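You operate a simulated robot arm through the tools that you are given. There is no shell and no other tool. Be economical: measure what you need, move in short steps, check, and stop when the job is done.

You are at the controls of a simulated robot arm. One attempt, no reset.

## Task
Swap the puzzle cartridge in the console for golf.
Fine: console off before the swap and on again after; the old cartridge goes in the rack's empty cell.
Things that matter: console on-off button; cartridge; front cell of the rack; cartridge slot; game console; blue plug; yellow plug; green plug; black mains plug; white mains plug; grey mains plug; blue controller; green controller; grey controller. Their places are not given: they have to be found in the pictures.

It is judged by the outcome, as a careful person would: the job done as asked, and still so three seconds after it is handed in. It fails if anything else is knocked over, pushed out of place, dropped, spilled or broken.

## Robot
A 7-joint arm with a two-finger parallel gripper, fixed in place. Base frame: the origin is at the foot of the arm, x ahead of it, y to its left, z up. Lengths are in m, angles in degrees, forces in N, time in s.
Its first joint turns from -66.0 to 66.0 degrees. Payload 1.57 kg.
The tool frame sits at the grasp point between the pads (the TCP): z along the fingers, y along the line on which they close. The tips reach 0.03 m beyond it. Largest opening 0.11 m; finger width 0.024, thickness 0.012; the body of the gripper, 0.048 by 0.112 m, starts 0.078 m behind the TCP.
Orientation is told as [roll, pitch, yaw] about the base's x, y, z axes, in that order, counted from this pose: with the fingers straight down and closing along the base's y, the tool's x points along the base's -x, its y along +y and its z along -z.

## Interface
- The arm moves only by the tool arm_command. Its argument "rows" is a list of rows, each a list of 6 numbers: the shift along the tool's x, y, z in m, then the turn, a rotation vector about the tool's x, y, z in degrees. In form: [[dx, dy, dz, wx, wy, wz], ...]. A call has 1 to 20 rows; each row shifts and turns the commanded pose from where the row before left it, along the tool's axes as they then stand. "gripper" is the finger opening in m, from 0 to 0.11, set as the call begins (left out, the last holds). Each row takes 0.2 s and may step no farther than 0.05 m and 8.6 degrees from the row before; otherwise, or with a gripper value out of range, the whole call is refused. Where a pose cannot be reached the arm comes as near as it can. A force on the tool above 40 N (or 10 N above the force at the start of the call, whichever is more), or a blocked arm, ends the call early, and 0.2 s more pass. The fingers move at their own pace (about 0.108 m/s each) and stop on an object; they squeeze with about 35 N. The grip force told is the motor's: it shows also when the fingers shut on nothing. Time passes only in rows, and 0.2 s behind the last, so rows that do not move let the fingers close. It gives the time, the measured TCP pose, the force on the tool (base axes), the opening and the grip force at its end, in the units of the frame above (readings bear some noise).
- Cameras (640 x 400 px; columns grow to the right, rows downward): "scene" is fixed at [0.1321, -0.3889, 1.377]; the picture's right is [0.96, -0.28, 0.00], its down [-0.22, -0.76, -0.61] and it looks along [0.17, 0.59, -0.79] (base axes); focal length 331 px, centre (320, 200). "wrist" rides on the gripper at [-0.036, 0, -0.08] in the tool frame; the picture's right is [0.00, -1.00, 0.00], its down [0.97, 0.00, -0.24] and it looks along [0.24, 0.00, 0.97] (tool axes); focal length 218 px, centre (320, 200).
- grab_frame(camera): a new picture of that camera. The clock stands still meanwhile.
- locate(camera, pixels): for up to 12 pixels [column, row] of the newest picture of that camera ("zoom" is the newest enlarged one), the place [x, y, z] in the base frame of the surface seen there, good to about 0.003 m. The clock stands still meanwhile.
- zoom(camera, box): a new picture of the part [left, top, right, bottom] of that camera's present view, enlarged. The clock stands still meanwhile.
- sign_off(): hands the job in; it is judged then, once.

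Keep the steps short. Do not move on a guess: measure, check each grasp and each placing, and mend mistakes. In all there are 80 turns and 34 pictures (those below and enlarged ones count). Leave the gripper open and the arm clear of the work at the hand-in unless told otherwise, and finish with a single line.

The tools are called after "Call:" by a JSON object that holds its "api" and its "payload". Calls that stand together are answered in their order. arm_command: Moves the arm, as the interface text tells. Its arguments: {"type":"object","properties":{"rows":{"type":"array"},"gripper":{"type":"number"}},"required":["rows"]} The other tools are called the same way: grab_frame (camera) takes a picture; locate (camera, pixels) gives the place of the surface under pixels of a picture; zoom (camera, box) takes an enlarged picture of a part of a camera's view; sign_off () hands the job in.

At the start:

```text
time: 0.0
tool_pos: [0.4087, -0.1219, 1.0458]
tcp_rot: [0.0, 0.0, 0.0]
wrist_force: [0.3, -0.2, -1.1]
finger_gap: 0.1101
grasp_force: 0.1
```

scene: 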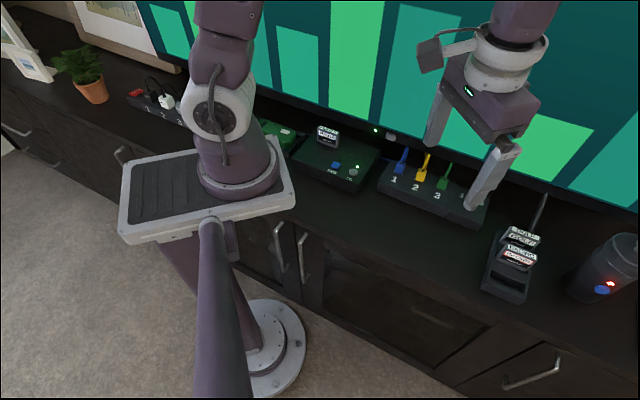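
wrist: 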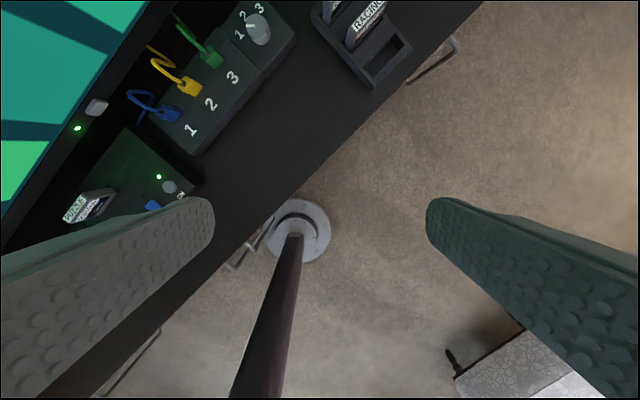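

The console looks to be near (335,160) and the rack near (510,265) in the scene picture. I'll enlarge both before measuring.

Call:
{"api": "zoom", "payload": {"camera": "scene", "box": [270, 110, 400, 200]}}

Call:
{"api": "zoom", "payload": {"camera": "scene", "box": [460, 210, 560, 310]}}

```text
4.44 times, centred on (335, 155) of scene
```

zoom: 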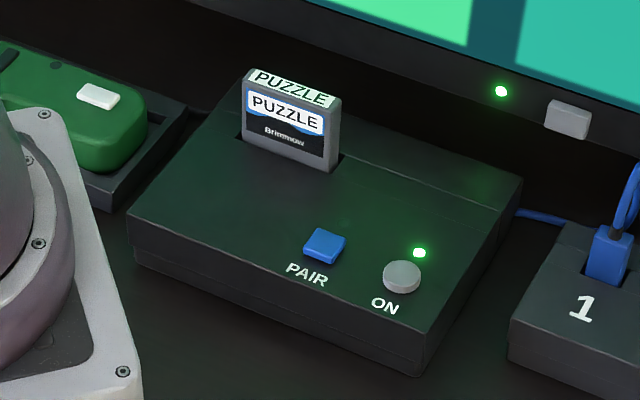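

```text
4.00 times, centred on (510, 260) of scene
```

zoom: 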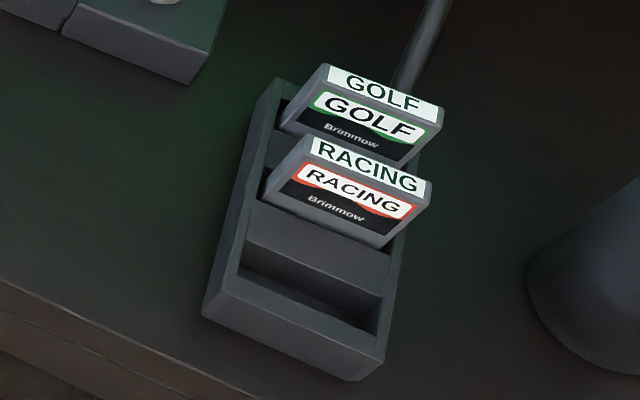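

The second zoom shows GOLF in the back cell, RACING in the middle and an empty front cell. I'll measure the rack in that zoom, and the console in the full scene picture.

Call:
{"api": "locate", "payload": {"camera": "zoom", "pixels": [[332, 68], [440, 106], [436, 120], [325, 85], [316, 140], [424, 180], [240, 272], [374, 328], [252, 215], [392, 262], [310, 290], [208, 308]]}}

Call:
{"api": "locate", "payload": {"camera": "scene", "pixels": [[319.5, 126.5], [337.5, 131.5], [336, 134.5], [319, 130], [328, 141], [336.5, 165.5], [353, 172], [357, 166], [330, 160], [360, 180], [300, 155], [375, 150]]}}

```text
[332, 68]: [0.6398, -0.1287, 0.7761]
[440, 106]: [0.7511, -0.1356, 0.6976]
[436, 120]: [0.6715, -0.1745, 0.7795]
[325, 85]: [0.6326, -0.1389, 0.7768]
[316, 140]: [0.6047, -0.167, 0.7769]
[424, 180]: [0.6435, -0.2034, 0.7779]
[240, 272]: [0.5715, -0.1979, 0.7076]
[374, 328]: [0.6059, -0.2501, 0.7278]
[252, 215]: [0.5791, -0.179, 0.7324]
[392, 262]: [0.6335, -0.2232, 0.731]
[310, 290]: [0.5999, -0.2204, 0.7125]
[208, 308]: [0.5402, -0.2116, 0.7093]
```

```text
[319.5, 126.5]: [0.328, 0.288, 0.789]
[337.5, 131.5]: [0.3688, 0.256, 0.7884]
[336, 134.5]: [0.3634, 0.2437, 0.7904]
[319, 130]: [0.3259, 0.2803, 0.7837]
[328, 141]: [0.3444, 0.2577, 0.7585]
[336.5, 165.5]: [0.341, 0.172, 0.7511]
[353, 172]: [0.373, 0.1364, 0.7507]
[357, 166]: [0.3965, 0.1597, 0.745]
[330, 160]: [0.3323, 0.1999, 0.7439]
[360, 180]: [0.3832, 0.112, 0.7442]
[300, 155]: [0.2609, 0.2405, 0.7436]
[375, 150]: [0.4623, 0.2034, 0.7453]
```

The rack is at roughly 0.67 m from the base, and the stated reach is near 0.58, so reach may be tight. Next I'll measure the table height, the TV frame and its button, and more rack and console edges.

Call:
{"api": "locate", "payload": {"camera": "scene", "pixels": [[400, 230], [545, 290], [390, 137], [375, 130], [300, 110], [350, 122], [560, 190], [541, 205], [535, 225], [605, 290], [299, 140], [387, 152]]}}

Call:
{"api": "locate", "payload": {"camera": "zoom", "pixels": [[272, 85], [210, 302], [348, 372], [384, 345], [352, 360], [225, 290], [330, 305], [275, 277], [290, 240], [310, 152], [428, 195], [370, 170]]}}

```text
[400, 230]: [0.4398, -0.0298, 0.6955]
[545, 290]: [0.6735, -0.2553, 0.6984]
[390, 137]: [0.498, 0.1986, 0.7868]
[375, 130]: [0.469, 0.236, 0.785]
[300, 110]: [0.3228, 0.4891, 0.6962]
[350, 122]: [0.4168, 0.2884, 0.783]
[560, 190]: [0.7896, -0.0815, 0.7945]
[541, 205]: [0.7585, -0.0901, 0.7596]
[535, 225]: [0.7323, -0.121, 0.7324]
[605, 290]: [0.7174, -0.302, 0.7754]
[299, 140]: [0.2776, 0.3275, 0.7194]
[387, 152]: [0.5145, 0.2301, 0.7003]
```

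```text
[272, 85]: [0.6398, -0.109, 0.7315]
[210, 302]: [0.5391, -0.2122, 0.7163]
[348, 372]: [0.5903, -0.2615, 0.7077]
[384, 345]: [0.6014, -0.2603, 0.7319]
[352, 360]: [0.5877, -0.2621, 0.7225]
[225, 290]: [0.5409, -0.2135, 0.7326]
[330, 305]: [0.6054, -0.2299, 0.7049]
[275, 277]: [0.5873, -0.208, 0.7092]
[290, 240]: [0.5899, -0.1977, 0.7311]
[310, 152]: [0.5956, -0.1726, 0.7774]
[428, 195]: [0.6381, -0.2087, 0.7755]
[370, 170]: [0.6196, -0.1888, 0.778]
```

Measured so far:
- **Table:** z≈0.697.
- **Console:** top at z≈0.744, ON button at about (0.373, 0.136, 0.751), PUZZLE cartridge top at z≈0.789.
- **Rack:** rim at z≈0.7315.
- **TV:** its front runs along x+y≈0.705.

I'll move above the button, then yaw about 50° to line up with the console.

Call:
{"api": "arm_command", "payload": {"rows": [[0.006, 0.043, 0.016, 0, 0, 0], [0.006, 0.043, 0.016, 0, 0, 0], [0.006, 0.043, 0.016, 0, 0, 0], [0.006, 0.043, 0.016, 0, 0, 0], [0.006, 0.043, 0.016, 0, 0, 0], [0.006, 0.043, 0.016, 0, 0, 0], [0, 0, 0, 0, 0, -8.5], [0, 0, 0, 0, 0, -8.5], [0, 0, 0, 0, 0, -8.5], [0, 0, 0, 0, 0, -8.5], [0, 0, 0, 0, 0, -8.5], [0, 0, 0, 0, 0, -8.5], [0, 0, 0, 0, 0, 0]], "gripper": 0.11}}

Call:
{"api": "grab_frame", "payload": {"camera": "wrist"}}

```text
time: 2.8
tool_pos: [0.3723, 0.1369, 0.9504]
tcp_rot: [0.1, 0.0, 51.2]
wrist_force: [-1.2, -1.0, 0.6]
finger_gap: 0.11
grasp_force: 0.0
```

```text
29 pictures are left
```

wrist: 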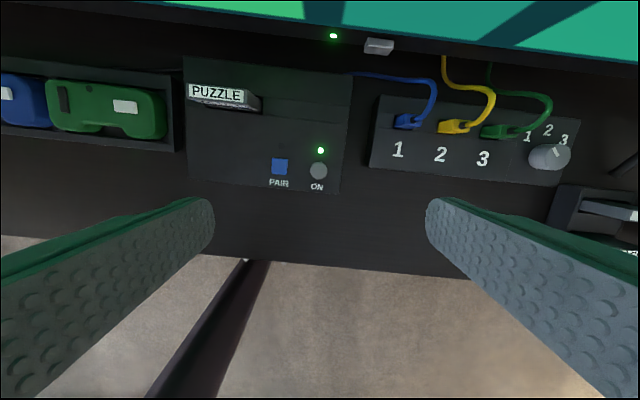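

The console is now in the wrist view, and its edges slope about 6°. I'll measure the button, the cartridge corners and the console edges here.

Call:
{"api": "locate", "payload": {"camera": "wrist", "pixels": [[318, 170], [280, 166], [320, 150], [190, 85], [244, 90], [243, 102], [189, 97], [187, 176], [338, 192], [186, 60], [350, 77], [255, 108]]}}

Call:
{"api": "zoom", "payload": {"camera": "wrist", "box": [180, 50, 360, 200]}}

```text
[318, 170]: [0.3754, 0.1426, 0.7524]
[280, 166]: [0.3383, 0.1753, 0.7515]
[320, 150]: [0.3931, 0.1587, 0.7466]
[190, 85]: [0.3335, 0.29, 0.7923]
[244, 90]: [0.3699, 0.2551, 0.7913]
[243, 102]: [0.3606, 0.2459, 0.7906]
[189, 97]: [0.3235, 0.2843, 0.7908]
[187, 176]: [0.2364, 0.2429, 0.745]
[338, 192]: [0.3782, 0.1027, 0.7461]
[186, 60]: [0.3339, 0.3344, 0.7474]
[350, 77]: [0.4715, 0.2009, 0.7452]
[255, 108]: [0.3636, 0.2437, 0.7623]
```

```text
2.67 times, centred on (270, 125) of wrist
```

zoom: 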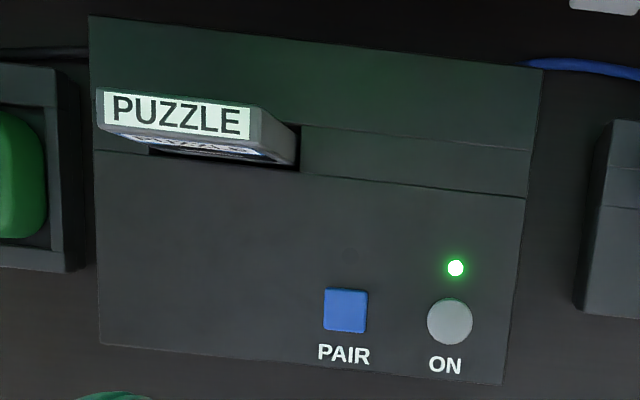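

Console edges run at −44.4°, so I want yaw ≈45.5. The ON button is at about (0.3745, 0.140, 0.752). I'll close the fingers, line up over it and go down until the tips are about 1 cm above it.

Call:
{"api": "arm_command", "payload": {"rows": [[-0.0037, 0.0006, 0, 0, 0, 0], [0, 0, 0, 0, 0, 5.7], [0, 0, 0, 0, 0, 0], [0, 0, 0.04, 0, 0, 0], [0, 0, 0.04, 0, 0, 0], [0, 0, 0.04, 0, 0, 0], [0, 0, 0.038, 0, 0, 0], [0, 0, 0, 0, 0, 0]], "gripper": 0}}

Call:
{"api": "grab_frame", "payload": {"camera": "wrist"}}

```text
time: 4.6
tool_pos: [0.3741, 0.1393, 0.7915]
tcp_rot: [0.0, 0.1, 45.2]
wrist_force: [0.1, 0.8, -1.2]
finger_gap: 0.0002
grasp_force: 21.6
```

```text
27 pictures are left
```

wrist: 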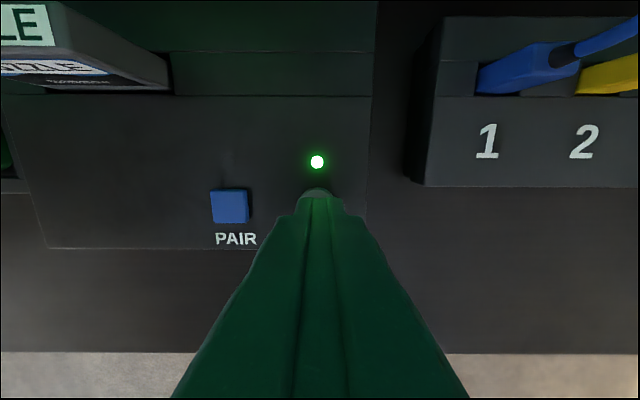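

The picture is now square to the console. The fingertips sit over the ON button, the LED is lit and PAIR is clear. I'll press down in small steps and then lift.

Call:
{"api": "arm_command", "payload": {"rows": [[0, 0, 0.004, 0, 0, 0], [0, 0, 0.003, 0, 0, 0], [0, 0, 0.002, 0, 0, 0], [0, 0, 0.002, 0, 0, 0], [0, 0, 0.002, 0, 0, 0]]}}

Call:
{"api": "zoom", "payload": {"camera": "wrist", "box": [220, 120, 420, 245]}}

```text
time: 5.8
tool_pos: [0.3755, 0.1403, 0.7795]
tcp_rot: [0.1, 0.0, 45.4]
wrist_force: [1.2, -0.7, 1.2]
finger_gap: 0.0002
grasp_force: 21.6
```

```text
3.20 times, centred on (320, 182) of wrist
```

zoom: 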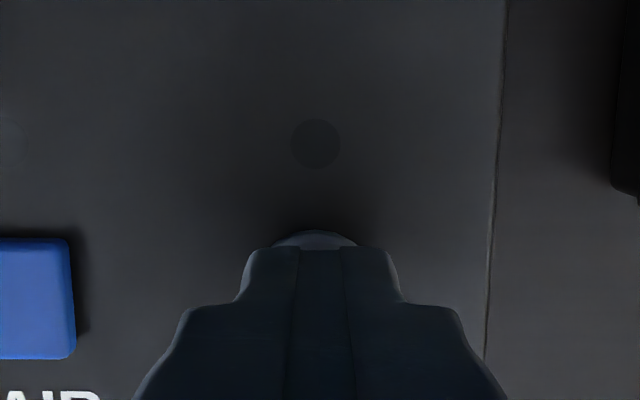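

The LED is dark, so the console is off. I'll lift, tilt 15° so the gripper leans away from the TV, and move above the PUZZLE cartridge.

Call:
{"api": "arm_command", "payload": {"rows": [[0, 0, -0.02, 0, 0, 0], [0, 0, -0.04, 0, 0, 0], [0, 0, -0.04, 0, 0, 0], [0, 0, 0, 0, -7.5, 0], [0, 0, 0, 0, -7.5, 0], [-0.02297, 0.03687, 0.00615, 0, 0, 0], [-0.02297, 0.03687, 0.00615, 0, 0, 0], [-0.02297, 0.03687, 0.00615, 0, 0, 0], [0, 0, 0, 0, 0, 0]]}}

Call:
{"api": "arm_command", "payload": {"rows": [[0, 0, 0, 0, 0, 0], [0, 0, 0, 0, 0, 0]], "gripper": 0.08}}

Call:
{"api": "grab_frame", "payload": {"camera": "wrist"}}

```text
time: 7.8
tool_pos: [0.3465, 0.2658, 0.8802]
tcp_rot: [0.0, -15.0, 45.2]
wrist_force: [-0.7, 0.8, 0.9]
finger_gap: 0.0001
grasp_force: 21.4
```

```text
time: 8.4
tool_pos: [0.3454, 0.2662, 0.8787]
tcp_rot: [0.0, -15.0, 45.3]
wrist_force: [0.6, -0.5, 0.2]
finger_gap: 0.08
grasp_force: 0.1
```

```text
25 pictures are left
```

wrist: 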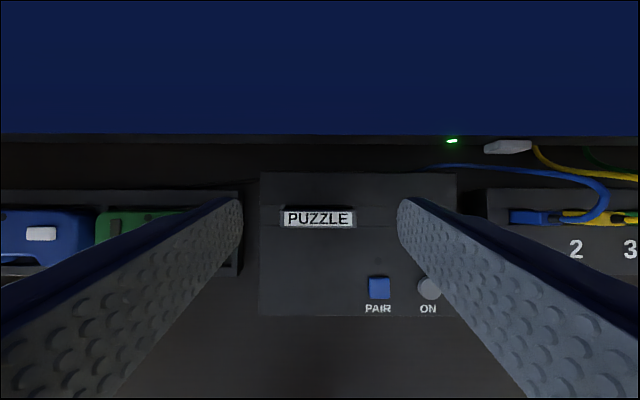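

PUZZLE is centred between the fingers at columns 283–354, row 218. I'll measure its corners before going down.

Call:
{"api": "locate", "payload": {"camera": "wrist", "pixels": [[285, 213], [353, 213], [353, 224], [285, 224], [318, 218]]}}

```text
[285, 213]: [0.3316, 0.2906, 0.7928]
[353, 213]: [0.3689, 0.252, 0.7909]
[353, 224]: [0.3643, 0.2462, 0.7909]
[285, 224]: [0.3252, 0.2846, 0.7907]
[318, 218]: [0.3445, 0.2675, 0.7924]
```

The cartridge centre is (0.3475, 0.2684), about 3 mm toward the TV from the TCP. I'll go straight down to TCP z≈0.781, which leaves the tips about 4 mm above the console top, and then close.

Call:
{"api": "arm_command", "payload": {"rows": [[0.0076, 0.0001, 0.0319, 0, 0, 0], [0.0076, 0.0001, 0.0319, 0, 0, 0], [0.0038, 0, 0.016, 0, 0, 0], [0.0038, 0, 0.016, 0, 0, 0], [0, 0, 0, 0, 0, 0]]}}

Call:
{"api": "arm_command", "payload": {"rows": [[0, 0, 0, 0, 0, 0], [0, 0, 0, 0, 0, 0], [0, 0, 0, 0, 0, 0]], "gripper": 0.03}}

Call:
{"api": "grab_frame", "payload": {"camera": "wrist"}}

```text
time: 9.6
tool_pos: [0.3467, 0.2705, 0.7816]
tcp_rot: [0.0, -14.9, 45.3]
wrist_force: [-1.1, -0.4, -0.9]
finger_gap: 0.0798
grasp_force: 0.0
```

```text
time: 10.4
tool_pos: [0.3467, 0.2709, 0.7797]
tcp_rot: [0.0, -15.0, 45.3]
wrist_force: [-0.6, -0.5, -0.2]
finger_gap: 0.0612
grasp_force: 34.4
```

```text
24 pictures are left
```

wrist: 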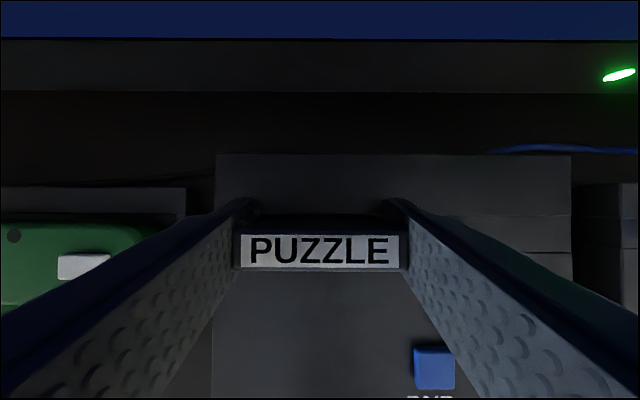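

Gripped: the gap is 0.061 m and the grip 34 N. I'll pull it straight up, slowly at first, then check.

Call:
{"api": "arm_command", "payload": {"rows": [[-0.0026, 0, -0.0097, 0, 0, 0], [-0.0026, 0, -0.0097, 0, 0, 0], [-0.0026, 0, -0.0097, 0, 0, 0], [-0.0052, 0, -0.0193, 0, 0, 0], [-0.0104, 0, -0.0386, 0, 0, 0], [-0.0104, 0, -0.0386, 0, 0, 0], [0, 0, 0, 0, 0, 0]]}}

Call:
{"api": "zoom", "payload": {"camera": "scene", "box": [260, 50, 420, 150]}}

```text
time: 12.0
tool_pos: [0.3494, 0.2695, 0.9096]
tcp_rot: [0.0, -15.0, 45.4]
wrist_force: [0.1, 0.7, -0.1]
finger_gap: 0.0611
grasp_force: 35.2
```

```text
4.00 times, centred on (340, 100) of scene
```

zoom: 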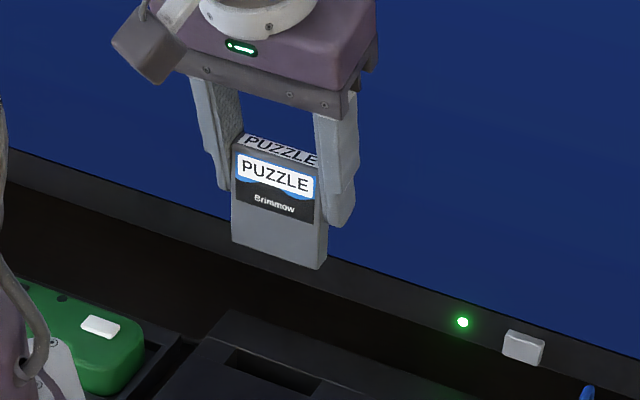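

The cartridge is out and held upright. I'll measure its bottom edge and the empty slot.

Call:
{"api": "locate", "payload": {"camera": "zoom", "pixels": [[234, 239], [318, 264], [238, 152], [314, 178], [245, 140], [316, 158], [237, 350], [318, 376], [275, 372]]}}

```text
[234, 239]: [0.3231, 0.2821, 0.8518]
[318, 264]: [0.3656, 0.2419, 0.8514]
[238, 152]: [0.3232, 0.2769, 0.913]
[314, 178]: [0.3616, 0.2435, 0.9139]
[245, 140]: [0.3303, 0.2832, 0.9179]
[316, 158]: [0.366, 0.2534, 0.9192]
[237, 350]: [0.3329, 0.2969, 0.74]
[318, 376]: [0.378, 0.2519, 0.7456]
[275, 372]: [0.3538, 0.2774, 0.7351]
```

The cartridge is 0.067 m tall and its bottom is 0.058 m below the TCP. By extending the golf and racing spacing, the front cell centre comes out near (0.585, −0.224). I'll carry it there at the present height.

Call:
{"api": "arm_command", "payload": {"rows": [[0.0149, -0.0429, -0.004, 0, 0, 0], [0.0149, -0.0429, -0.004, 0, 0, 0], [0.0149, -0.0429, -0.004, 0, 0, 0], [0.0149, -0.0429, -0.004, 0, 0, 0], [0.0149, -0.0429, -0.004, 0, 0, 0], [0.0149, -0.0429, -0.004, 0, 0, 0], [0.0149, -0.0429, -0.004, 0, 0, 0], [0.0149, -0.0429, -0.004, 0, 0, 0], [0.0149, -0.0429, -0.004, 0, 0, 0], [0.0149, -0.0429, -0.004, 0, 0, 0], [0.0149, -0.0429, -0.004, 0, 0, 0], [0.0149, -0.0429, -0.004, 0, 0, 0], [0, 0, 0, 0, 0, 0]]}}

Call:
{"api": "grab_frame", "payload": {"camera": "wrist"}}

Call:
{"api": "zoom", "payload": {"camera": "scene", "box": [430, 200, 590, 300]}}

```text
time: 14.8
tool_pos: [0.5865, -0.2238, 0.9117]
tcp_rot: [0.1, -15.0, 45.3]
wrist_force: [0.4, 0.4, -0.1]
finger_gap: 0.0611
grasp_force: 35.1
```

```text
22 pictures are left
```

wrist: 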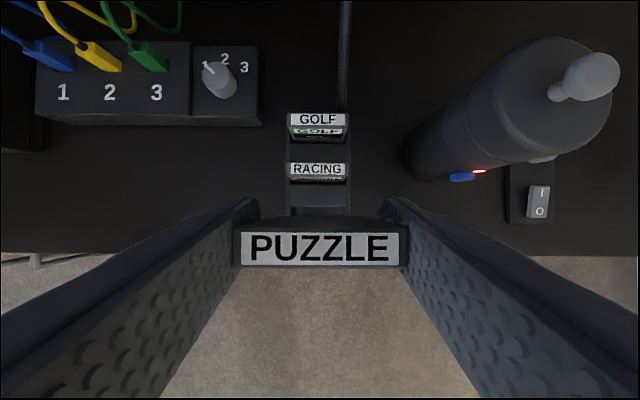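

```text
4.00 times, centred on (510, 250) of scene
```

zoom: 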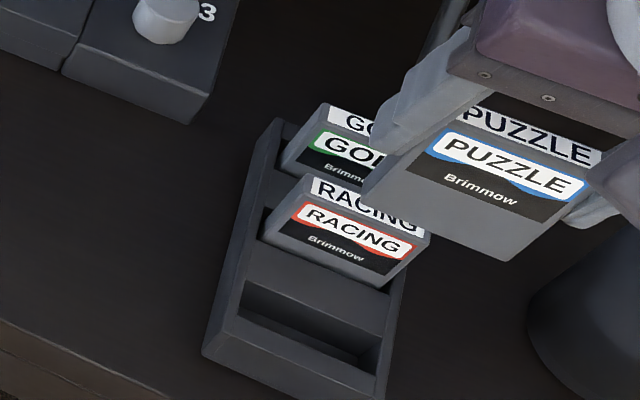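

The reach is fine, and the wrist view shows the rack square and centred at about column 319. I'll measure GOLF, RACING and the front-cell rim precisely.

Call:
{"api": "locate", "payload": {"camera": "wrist", "pixels": [[290, 115], [347, 115], [347, 125], [290, 125], [291, 165], [346, 165], [346, 176], [291, 176], [288, 190], [349, 190], [319, 119], [319, 170]]}}

Call:
{"api": "locate", "payload": {"camera": "zoom", "pixels": [[247, 276], [384, 333], [236, 318], [372, 375], [258, 238], [395, 290], [230, 325], [300, 350], [310, 290], [222, 300], [386, 360]]}}

```text
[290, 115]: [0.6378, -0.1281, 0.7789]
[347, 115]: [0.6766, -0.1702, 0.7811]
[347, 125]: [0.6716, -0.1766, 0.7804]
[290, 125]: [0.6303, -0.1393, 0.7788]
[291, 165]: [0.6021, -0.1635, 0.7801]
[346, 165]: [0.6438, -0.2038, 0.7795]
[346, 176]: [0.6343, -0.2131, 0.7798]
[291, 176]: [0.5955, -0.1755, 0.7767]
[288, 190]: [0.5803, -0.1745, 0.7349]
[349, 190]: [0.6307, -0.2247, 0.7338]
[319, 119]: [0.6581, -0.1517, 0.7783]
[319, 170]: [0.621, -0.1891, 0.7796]
```

```text
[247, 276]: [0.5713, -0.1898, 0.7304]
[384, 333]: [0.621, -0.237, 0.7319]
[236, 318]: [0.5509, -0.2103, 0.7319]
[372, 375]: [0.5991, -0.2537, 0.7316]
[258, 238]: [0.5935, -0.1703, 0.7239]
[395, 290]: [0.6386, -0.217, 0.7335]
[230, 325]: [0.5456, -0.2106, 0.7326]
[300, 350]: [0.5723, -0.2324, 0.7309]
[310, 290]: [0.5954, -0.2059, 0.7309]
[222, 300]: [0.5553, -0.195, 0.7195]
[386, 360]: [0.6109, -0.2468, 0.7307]
```

The front cell's centre is about (0.5845, −0.2236) with the rim at z 0.732. Now I'll measure the held cartridge itself to get its offset from the TCP.

Call:
{"api": "locate", "payload": {"camera": "wrist", "pixels": [[245, 223], [398, 223], [400, 264], [242, 264], [320, 240]]}}

Call:
{"api": "locate", "payload": {"camera": "zoom", "pixels": [[369, 193], [502, 257], [430, 225], [440, 140], [585, 190], [490, 190], [600, 160], [470, 105]]}}

```text
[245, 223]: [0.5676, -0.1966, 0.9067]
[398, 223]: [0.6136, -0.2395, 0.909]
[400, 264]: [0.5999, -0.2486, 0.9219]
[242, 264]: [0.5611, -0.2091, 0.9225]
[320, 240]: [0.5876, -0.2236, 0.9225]
```

```text
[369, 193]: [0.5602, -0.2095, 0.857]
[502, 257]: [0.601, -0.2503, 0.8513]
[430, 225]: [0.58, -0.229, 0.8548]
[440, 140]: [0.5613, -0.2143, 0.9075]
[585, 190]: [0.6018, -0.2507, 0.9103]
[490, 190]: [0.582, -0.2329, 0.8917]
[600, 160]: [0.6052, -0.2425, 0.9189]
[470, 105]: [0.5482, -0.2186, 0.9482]
```

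The held cartridge already matches the cell in depth to about 1 mm. I'll shift 0.7 mm sideways and lower until its bottom is about 1 cm above the rim, then look.

Call:
{"api": "arm_command", "payload": {"rows": [[0.00776, 0.0007, 0.02898, 0, 0, 0], [0.00776, 0, 0.02898, 0, 0, 0], [0.00776, 0, 0.02898, 0, 0, 0], [0.0052, 0, 0.0193, 0, 0, 0], [0, 0, 0, 0, 0, 0]]}}

Call:
{"api": "zoom", "payload": {"camera": "scene", "box": [450, 210, 578, 310]}}

Call:
{"api": "grab_frame", "payload": {"camera": "wrist"}}

```text
time: 16.0
tool_pos: [0.5834, -0.2225, 0.8005]
tcp_rot: [-0.1, -15.0, 45.4]
wrist_force: [0.5, 0.0, -0.9]
finger_gap: 0.061
grasp_force: 35.1
```

```text
4.00 times, centred on (514, 260) of scene
```

zoom: 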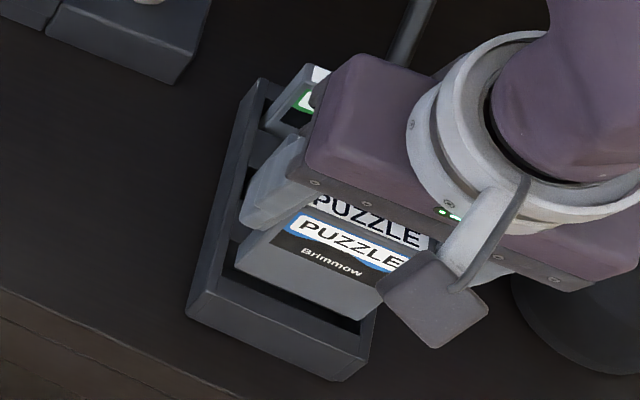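

```text
19 pictures are left
```

wrist: 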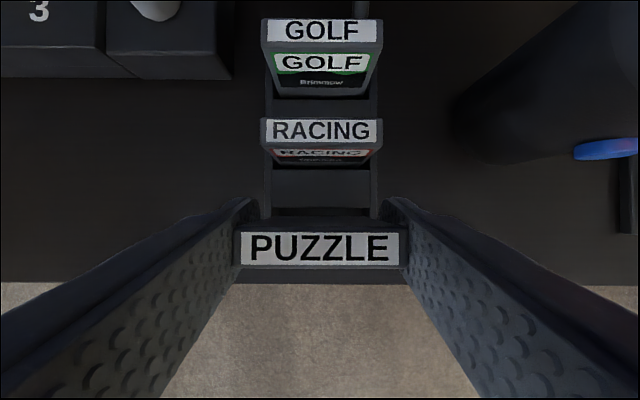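

PUZZLE is at column 320, in line with RACING and GOLF at 321. I'll check its depth against the cell's front wall.

Call:
{"api": "locate", "payload": {"camera": "zoom", "pixels": [[240, 261], [360, 314], [300, 288], [225, 291], [352, 348], [290, 320], [300, 308], [370, 320], [243, 235]]}}

```text
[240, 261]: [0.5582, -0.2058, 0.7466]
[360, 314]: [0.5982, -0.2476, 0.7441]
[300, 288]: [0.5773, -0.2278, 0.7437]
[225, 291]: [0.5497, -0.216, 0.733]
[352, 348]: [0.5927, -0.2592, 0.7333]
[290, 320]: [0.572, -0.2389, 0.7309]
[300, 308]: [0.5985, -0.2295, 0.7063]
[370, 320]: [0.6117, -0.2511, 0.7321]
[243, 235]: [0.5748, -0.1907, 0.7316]
```

There's about 6 mm of room to the front wall and the cell floor is at z≈0.706–0.709. I'll lower it gently to TCP z≈0.768, where its top should match its neighbours.

Call:
{"api": "arm_command", "payload": {"rows": [[0.0026, 0, 0.0097, 0, 0, 0], [0.0026, 0, 0.0097, 0, 0, 0], [0.0016, 0, 0.0058, 0, 0, 0], [0.001, 0, 0.0039, 0, 0, 0], [0.00065, 0, 0.0024, 0, 0, 0], [0, 0, 0, 0, 0, 0]]}}

Call:
{"api": "grab_frame", "payload": {"camera": "wrist"}}

```text
time: 17.4
tool_pos: [0.5836, -0.2232, 0.768]
tcp_rot: [-0.1, -15.1, 45.4]
wrist_force: [-1.7, 0.4, 4.7]
finger_gap: 0.0613
grasp_force: 34.9
```

```text
18 pictures are left
```

wrist: 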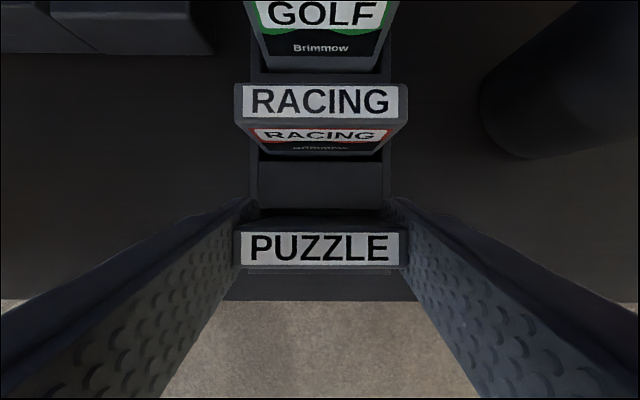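

The touch force is 4.7 N up, so the cartridge is standing on the cell floor. I'll release it, lift straight up, move 0.10 m back over GOLF and check.

Call:
{"api": "arm_command", "payload": {"rows": [[0, 0, 0, 0, 0, 0], [0, 0, 0, 0, 0, 0]], "gripper": 0.082}}

Call:
{"api": "arm_command", "payload": {"rows": [[-0.0052, 0, -0.0193, 0, 0, 0], [-0.0104, 0, -0.0386, 0, 0, 0], [-0.0104, 0, -0.0386, 0, 0, 0], [-0.0323, -0.0003, 0.00865, 0, 0, 0], [-0.0323, -0.0003, 0.00865, 0, 0, 0], [-0.0323, -0.0003, 0.00865, 0, 0, 0], [0, 0, 0, 0, 0, 0]]}}

Call:
{"api": "grab_frame", "payload": {"camera": "wrist"}}

```text
time: 18.0
tool_pos: [0.5841, -0.2221, 0.7684]
tcp_rot: [0.1, -15.0, 45.3]
wrist_force: [-0.3, -0.1, 0.9]
finger_gap: 0.0818
grasp_force: 0.1
```

```text
time: 19.6
tool_pos: [0.6518, -0.15, 0.8665]
tcp_rot: [0.0, -15.0, 45.4]
wrist_force: [-0.3, 1.3, 0.2]
finger_gap: 0.0819
grasp_force: 0.0
```

```text
17 pictures are left
```

wrist: 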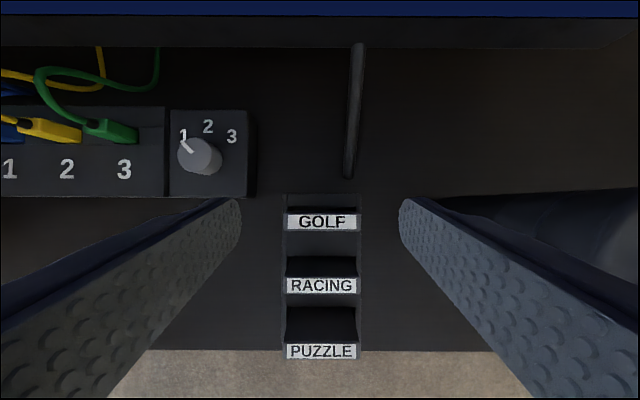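

PUZZLE is standing in the front cell, and GOLF is between the fingers at row 221, columns 286–357. I'll measure both.

Call:
{"api": "locate", "payload": {"camera": "wrist", "pixels": [[288, 215], [356, 215], [356, 227], [288, 227], [321, 221], [288, 346], [354, 346], [354, 357], [288, 357], [321, 285]]}}

```text
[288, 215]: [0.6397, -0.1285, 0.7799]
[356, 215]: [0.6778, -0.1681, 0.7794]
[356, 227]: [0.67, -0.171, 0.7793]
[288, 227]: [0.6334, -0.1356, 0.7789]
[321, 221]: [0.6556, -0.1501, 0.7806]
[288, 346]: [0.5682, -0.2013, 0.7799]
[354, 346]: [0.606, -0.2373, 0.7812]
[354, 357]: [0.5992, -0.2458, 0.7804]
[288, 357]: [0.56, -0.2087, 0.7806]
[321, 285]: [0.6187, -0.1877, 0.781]
```

GOLF's centre is (0.6552, −0.1508) and its top is at z 0.780. I'll go straight down to TCP z≈0.769 and close.

Call:
{"api": "arm_command", "payload": {"rows": [[0.0079, -0.001, 0.0315, 0, 0, 0], [0.0079, 0, 0.0315, 0, 0, 0], [0.004, 0, 0.0158, 0, 0, 0], [0.004, 0, 0.0158, 0, 0, 0], [0, 0, 0, 0, 0, 0]]}}

Call:
{"api": "arm_command", "payload": {"rows": [[0, 0, 0, 0, 0, 0], [0, 0, 0, 0, 0, 0], [0, 0, 0, 0, 0, 0]], "gripper": 0.03}}

Call:
{"api": "grab_frame", "payload": {"camera": "wrist"}}

```text
time: 20.8
tool_pos: [0.6544, -0.1493, 0.77]
tcp_rot: [-0.1, -14.9, 45.4]
wrist_force: [0.0, -0.8, 0.7]
finger_gap: 0.082
grasp_force: 0.2
```

```text
time: 21.6
tool_pos: [0.656, -0.1504, 0.7695]
tcp_rot: [0.1, -15.1, 45.4]
wrist_force: [0.9, 0.1, 0.1]
finger_gap: 0.0611
grasp_force: 35.0
```

```text
16 pictures are left
```

wrist: 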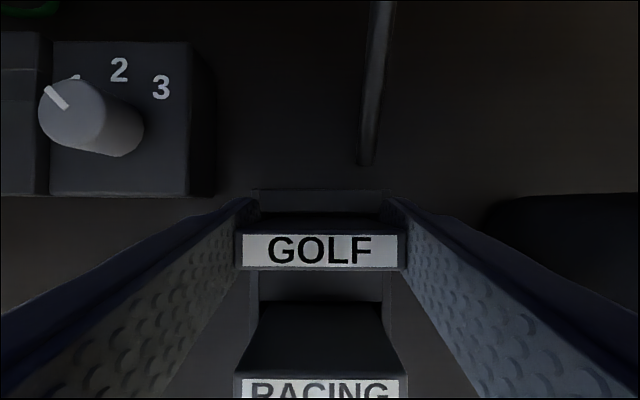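

GOLF is gripped just as PUZZLE was (gap 0.061). I'll pull it straight up.

Call:
{"api": "arm_command", "payload": {"rows": [[-0.0026, 0, -0.0097, 0, 0, 0], [-0.0026, 0, -0.0097, 0, 0, 0], [-0.0026, 0, -0.0097, 0, 0, 0], [-0.0104, 0, -0.0386, 0, 0, 0], [-0.0104, 0, -0.0386, 0, 0, 0], [-0.0078, 0, -0.029, 0, 0, 0], [0, 0, 0, 0, 0, 0]]}}

```text
time: 23.2
tool_pos: [0.6558, -0.1516, 0.911]
tcp_rot: [0.0, -15.0, 45.2]
wrist_force: [0.6, 0.2, -0.3]
finger_gap: 0.0612
grasp_force: 34.3
```

GOLF is held clear. I'll carry it back along the TV line to above the slot, at the TCP position where PUZZLE was gripped: (0.3467, 0.2709).

Call:
{"api": "arm_command", "payload": {"rows": [[-0.00666, 0.04296, 0.00178, 0, 0, 0], [-0.00666, 0.04296, 0.00178, 0, 0, 0], [-0.00666, 0.04296, 0.00178, 0, 0, 0], [-0.00666, 0.04296, 0.00178, 0, 0, 0], [-0.00666, 0.04296, 0.00178, 0, 0, 0], [-0.00666, 0.04296, 0.00178, 0, 0, 0], [-0.00666, 0.04296, 0.00178, 0, 0, 0], [-0.00666, 0.04296, 0.00178, 0, 0, 0], [-0.00666, 0.04296, 0.00178, 0, 0, 0], [-0.00666, 0.04296, 0.00178, 0, 0, 0], [-0.00666, 0.04296, 0.00178, 0, 0, 0], [-0.00666, 0.04296, 0.00178, 0, 0, 0], [0, 0, 0, 0, 0, 0], [0, 0, 0, 0, 0, 0]]}}

Call:
{"api": "zoom", "payload": {"camera": "scene", "box": [260, 60, 420, 160]}}

```text
time: 26.2
tool_pos: [0.3477, 0.271, 0.9117]
tcp_rot: [0.0, -14.9, 45.2]
wrist_force: [0.7, 1.4, -0.8]
finger_gap: 0.0611
grasp_force: 35.0
```

```text
4.00 times, centred on (340, 110) of scene
```

zoom: 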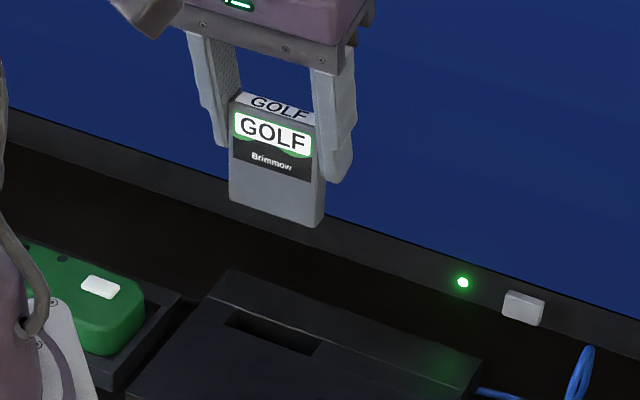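

GOLF is upright above the slot. I'll lower until its bottom is about 1 cm above the console top, then compare with the slot.

Call:
{"api": "arm_command", "payload": {"rows": [[0.0078, 0, 0.029, 0, 0, 0], [0.0078, 0, 0.029, 0, 0, 0], [0.0078, 0, 0.029, 0, 0, 0], [0.0021, 0, 0.0077, 0, 0, 0], [0, 0, 0, 0, 0, 0], [0, 0, 0, 0, 0, 0]]}}

Call:
{"api": "zoom", "payload": {"camera": "scene", "box": [290, 110, 370, 160]}}

Call:
{"api": "grab_frame", "payload": {"camera": "wrist"}}

```text
time: 27.6
tool_pos: [0.3475, 0.2708, 0.8124]
tcp_rot: [0.0, -15.0, 45.3]
wrist_force: [0.2, 0.1, -1.1]
finger_gap: 0.0612
grasp_force: 35.2
```

```text
8.00 times, centred on (330, 135) of scene
```

zoom: 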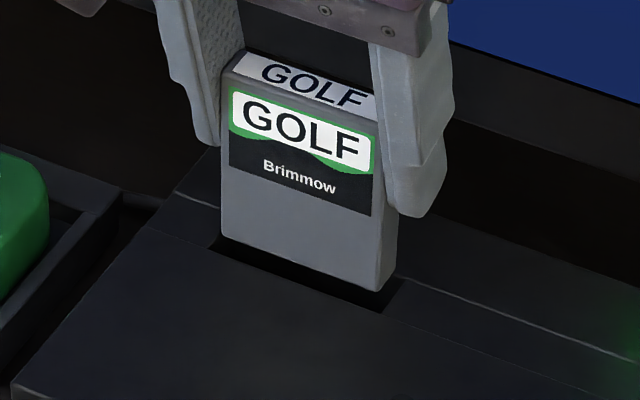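

```text
13 pictures are left
```

wrist: 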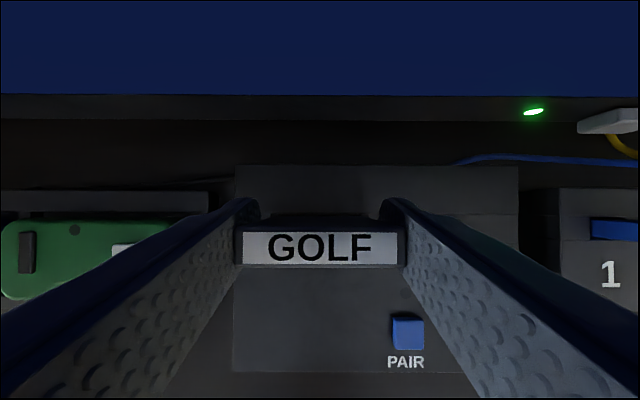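

The fit looks close. I'll measure the cartridge's bottom corners against the slot's front edge and ends.

Call:
{"api": "locate", "payload": {"camera": "zoom", "pixels": [[225, 235], [374, 286], [300, 262], [210, 250], [220, 256], [380, 314], [300, 286], [405, 277], [213, 236], [383, 308], [300, 276], [395, 272]]}}

```text
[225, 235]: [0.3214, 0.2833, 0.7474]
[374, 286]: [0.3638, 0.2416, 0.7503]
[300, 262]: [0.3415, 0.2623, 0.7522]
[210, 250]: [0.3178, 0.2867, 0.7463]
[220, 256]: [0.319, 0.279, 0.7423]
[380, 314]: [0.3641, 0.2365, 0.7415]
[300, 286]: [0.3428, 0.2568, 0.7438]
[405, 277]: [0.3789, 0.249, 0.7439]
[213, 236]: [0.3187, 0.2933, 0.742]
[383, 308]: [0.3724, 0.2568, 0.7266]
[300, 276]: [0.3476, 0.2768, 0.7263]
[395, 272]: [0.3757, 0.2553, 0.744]
```

Cartridge and slot agree to within about 1 mm in both directions (depth centres 0.4337 and 0.4333, sideways 0.059 and 0.060). I'll lower slowly into the slot and watch the force.

Call:
{"api": "arm_command", "payload": {"rows": [[0.0013, 0, 0.0048, 0, 0, 0], [0.0013, 0, 0.0048, 0, 0, 0], [0.001, 0, 0.0039, 0, 0, 0], [0.001, 0, 0.0039, 0, 0, 0], [0.001, 0, 0.0039, 0, 0, 0], [0, 0, 0, 0, 0, 0]]}}

```text
time: 29.0
tool_pos: [0.347, 0.2701, 0.7896]
tcp_rot: [0.0, -15.0, 45.3]
wrist_force: [0.4, 0.1, -1.0]
finger_gap: 0.0611
grasp_force: 34.6
```

The cartridge bottom is now about 1.3 cm inside the slot with no resistance. I'll go down the last 9 mm.

Call:
{"api": "arm_command", "payload": {"rows": [[0.001, 0, 0.0039, 0, 0, 0], [0.0005, 0, 0.0019, 0, 0, 0], [0.0005, 0, 0.0019, 0, 0, 0], [0.0003, 0, 0.001, 0, 0, 0], [0, 0, 0, 0, 0, 0]]}}

Call:
{"api": "zoom", "payload": {"camera": "scene", "box": [290, 110, 370, 160]}}

```text
time: 30.2
tool_pos: [0.3487, 0.2704, 0.7813]
tcp_rot: [-0.1, -15.2, 45.3]
wrist_force: [1.7, -3.6, 31.3]
finger_gap: 0.0613
grasp_force: 35.4
```

```text
8.00 times, centred on (330, 135) of scene
```

zoom: 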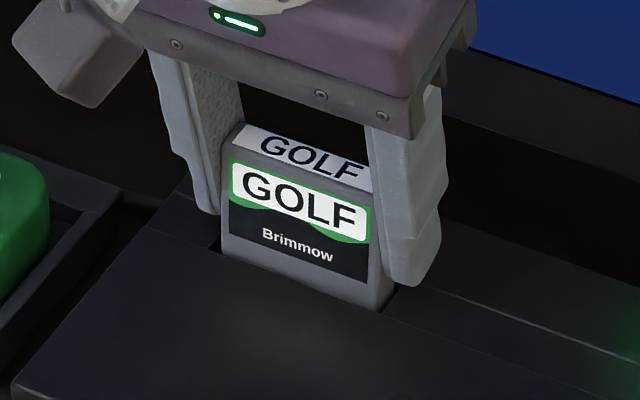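

The force rose to 31 N, so it has met the bottom. I'll check that its top is at PUZZLE's old seated height of 0.791.

Call:
{"api": "locate", "payload": {"camera": "zoom", "pixels": [[250, 135], [300, 155], [350, 178], [235, 155], [365, 200], [300, 277], [300, 292]]}}

```text
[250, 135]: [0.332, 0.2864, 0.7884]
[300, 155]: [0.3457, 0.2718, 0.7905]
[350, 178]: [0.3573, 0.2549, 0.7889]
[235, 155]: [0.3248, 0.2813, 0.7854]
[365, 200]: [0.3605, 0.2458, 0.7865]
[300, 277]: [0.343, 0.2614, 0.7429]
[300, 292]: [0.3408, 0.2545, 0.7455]
```

The top is at 0.789–0.790 in the scene camera, the same as PUZZLE's 0.789, so GOLF is fully seated. I'll open, lift clear, move back over the ON button, straighten up and take a look.

Call:
{"api": "arm_command", "payload": {"rows": [[0, 0, 0, 0, 0, 0], [0, 0, 0, 0, 0, 0]], "gripper": 0.082}}

Call:
{"api": "arm_command", "payload": {"rows": [[-0.0052, 0, -0.0193, 0, 0, 0], [-0.0104, 0, -0.0386, 0, 0, 0], [-0.0104, 0, -0.0386, 0, 0, 0], [0.02353, -0.037, -0.0063, 0, 0, 0], [0.02353, -0.037, -0.0063, 0, 0, 0], [0.02353, -0.037, -0.0063, 0, 0, 0], [0, 0, 0, 0, 7.5, 0], [0, 0, 0, 0, 7.5, 0], [0, 0, 0, 0, 0, 0], [0, 0, 0, 0, 0, 0]]}}

Call:
{"api": "grab_frame", "payload": {"camera": "wrist"}}

```text
time: 30.8
tool_pos: [0.3465, 0.2694, 0.7804]
tcp_rot: [0.0, -15.0, 45.4]
wrist_force: [0.3, 0.3, 0.3]
finger_gap: 0.0819
grasp_force: 0.0
```

```text
time: 33.0
tool_pos: [0.3757, 0.1394, 0.8821]
tcp_rot: [0.0, 0.0, 45.3]
wrist_force: [0.4, -0.1, 0.4]
finger_gap: 0.0819
grasp_force: 0.0
```

```text
11 pictures are left
```

wrist: 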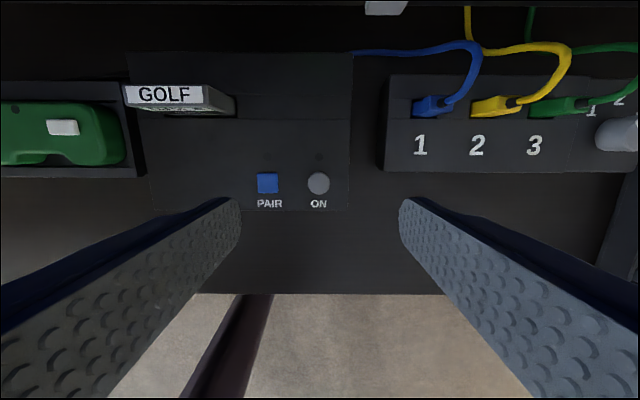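

GOLF is seated, the LED is dark and the ON button is in line at column 318. I'll close the fingers and descend to just above it.

Call:
{"api": "arm_command", "payload": {"rows": [[0, 0, 0, 0, 0, 0], [0, 0, 0, 0, 0, 0], [0, 0, 0.03, 0, 0, 0], [0, 0, 0.03, 0, 0, 0], [0, 0, 0.03, 0, 0, 0], [0, 0, 0, 0, 0, 0]], "gripper": 0}}

```text
time: 34.4
tool_pos: [0.3772, 0.1417, 0.7916]
tcp_rot: [0.0, 0.0, 45.3]
wrist_force: [0.7, -0.7, 0.2]
finger_gap: 0.0001
grasp_force: 21.6
```

The fingers are closed and the tips are about 1 cm above the button. I'll press exactly as before, once.

Call:
{"api": "arm_command", "payload": {"rows": [[0, 0, 0.004, 0, 0, 0], [0, 0, 0.003, 0, 0, 0], [0, 0, 0.002, 0, 0, 0], [0, 0, 0.002, 0, 0, 0], [0, 0, 0.002, 0, 0, 0]]}}

Call:
{"api": "grab_frame", "payload": {"camera": "wrist"}}

```text
time: 35.6
tool_pos: [0.3751, 0.1418, 0.7767]
tcp_rot: [0.0, -0.1, 45.4]
wrist_force: [-0.6, 1.9, 3.5]
finger_gap: 0.0
grasp_force: 21.3
```

```text
10 pictures are left
```

wrist: 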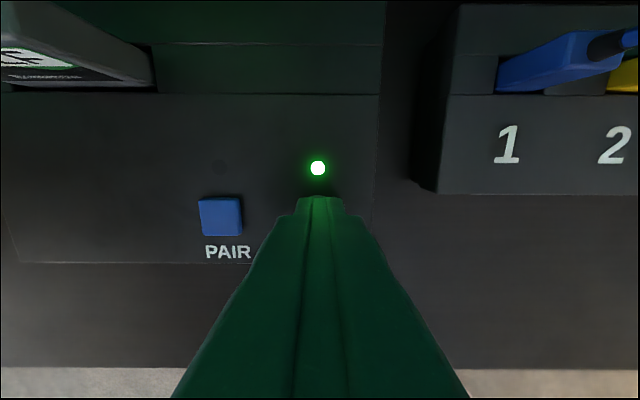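

The LED is lit, so the console is on. I'll lift away, open the gripper and back off, then check everything.

Call:
{"api": "arm_command", "payload": {"rows": [[0, 0, -0.02, 0, 0, 0], [0, 0, -0.04, 0, 0, 0], [0, 0, -0.045, 0, 0, 0], [0, 0, -0.045, 0, 0, 0], [0.03, -0.03, -0.02, 0, 0, 0], [0.03, -0.03, -0.02, 0, 0, 0], [0, 0, 0, 0, 0, 0]]}}

Call:
{"api": "arm_command", "payload": {"rows": [[0, 0, 0, 0, 0, 0], [0, 0, 0, 0, 0, 0], [0, 0, 0, 0, 0, 0]], "gripper": 0.1}}

Call:
{"api": "grab_frame", "payload": {"camera": "scene"}}

Call:
{"api": "zoom", "payload": {"camera": "scene", "box": [270, 110, 400, 200]}}

Call:
{"api": "zoom", "payload": {"camera": "scene", "box": [430, 210, 590, 310]}}

```text
time: 37.2
tool_pos: [0.3766, 0.0542, 0.9686]
tcp_rot: [0.0, 0.0, 45.3]
wrist_force: [0.4, -0.1, 0.8]
finger_gap: 0.0
grasp_force: 21.4
```

```text
time: 38.0
tool_pos: [0.3777, 0.0554, 0.9666]
tcp_rot: [0.0, 0.0, 45.3]
wrist_force: [-1.0, 0.4, 0.1]
finger_gap: 0.1
grasp_force: 0.1
```

```text
9 pictures are left
```

scene: 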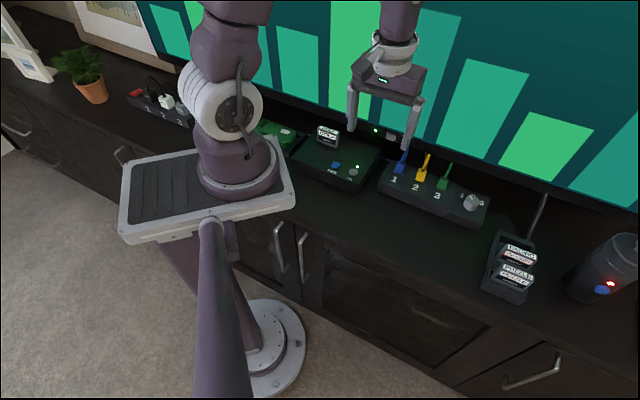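

```text
4.44 times, centred on (335, 155) of scene
```

zoom: 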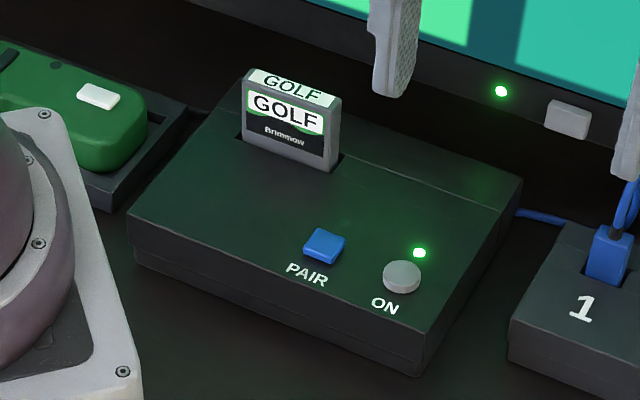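

```text
4.00 times, centred on (510, 260) of scene
```

zoom: 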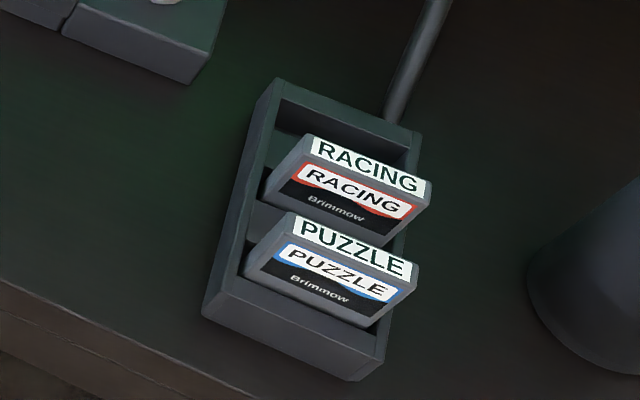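

GOLF is fully seated in the console, the LED is lit and the TV shows its picture. PUZZLE stands in the front cell of the rack and nothing else has moved. The gripper is open and the arm is clear, so I'll hand in.

Call:
{"api": "sign_off", "payload": {}}

```text
The job is handed in.
```

The golf cartridge is in the console, which was switched off for the swap and is on again, and the puzzle cartridge is in the rack's front cell.
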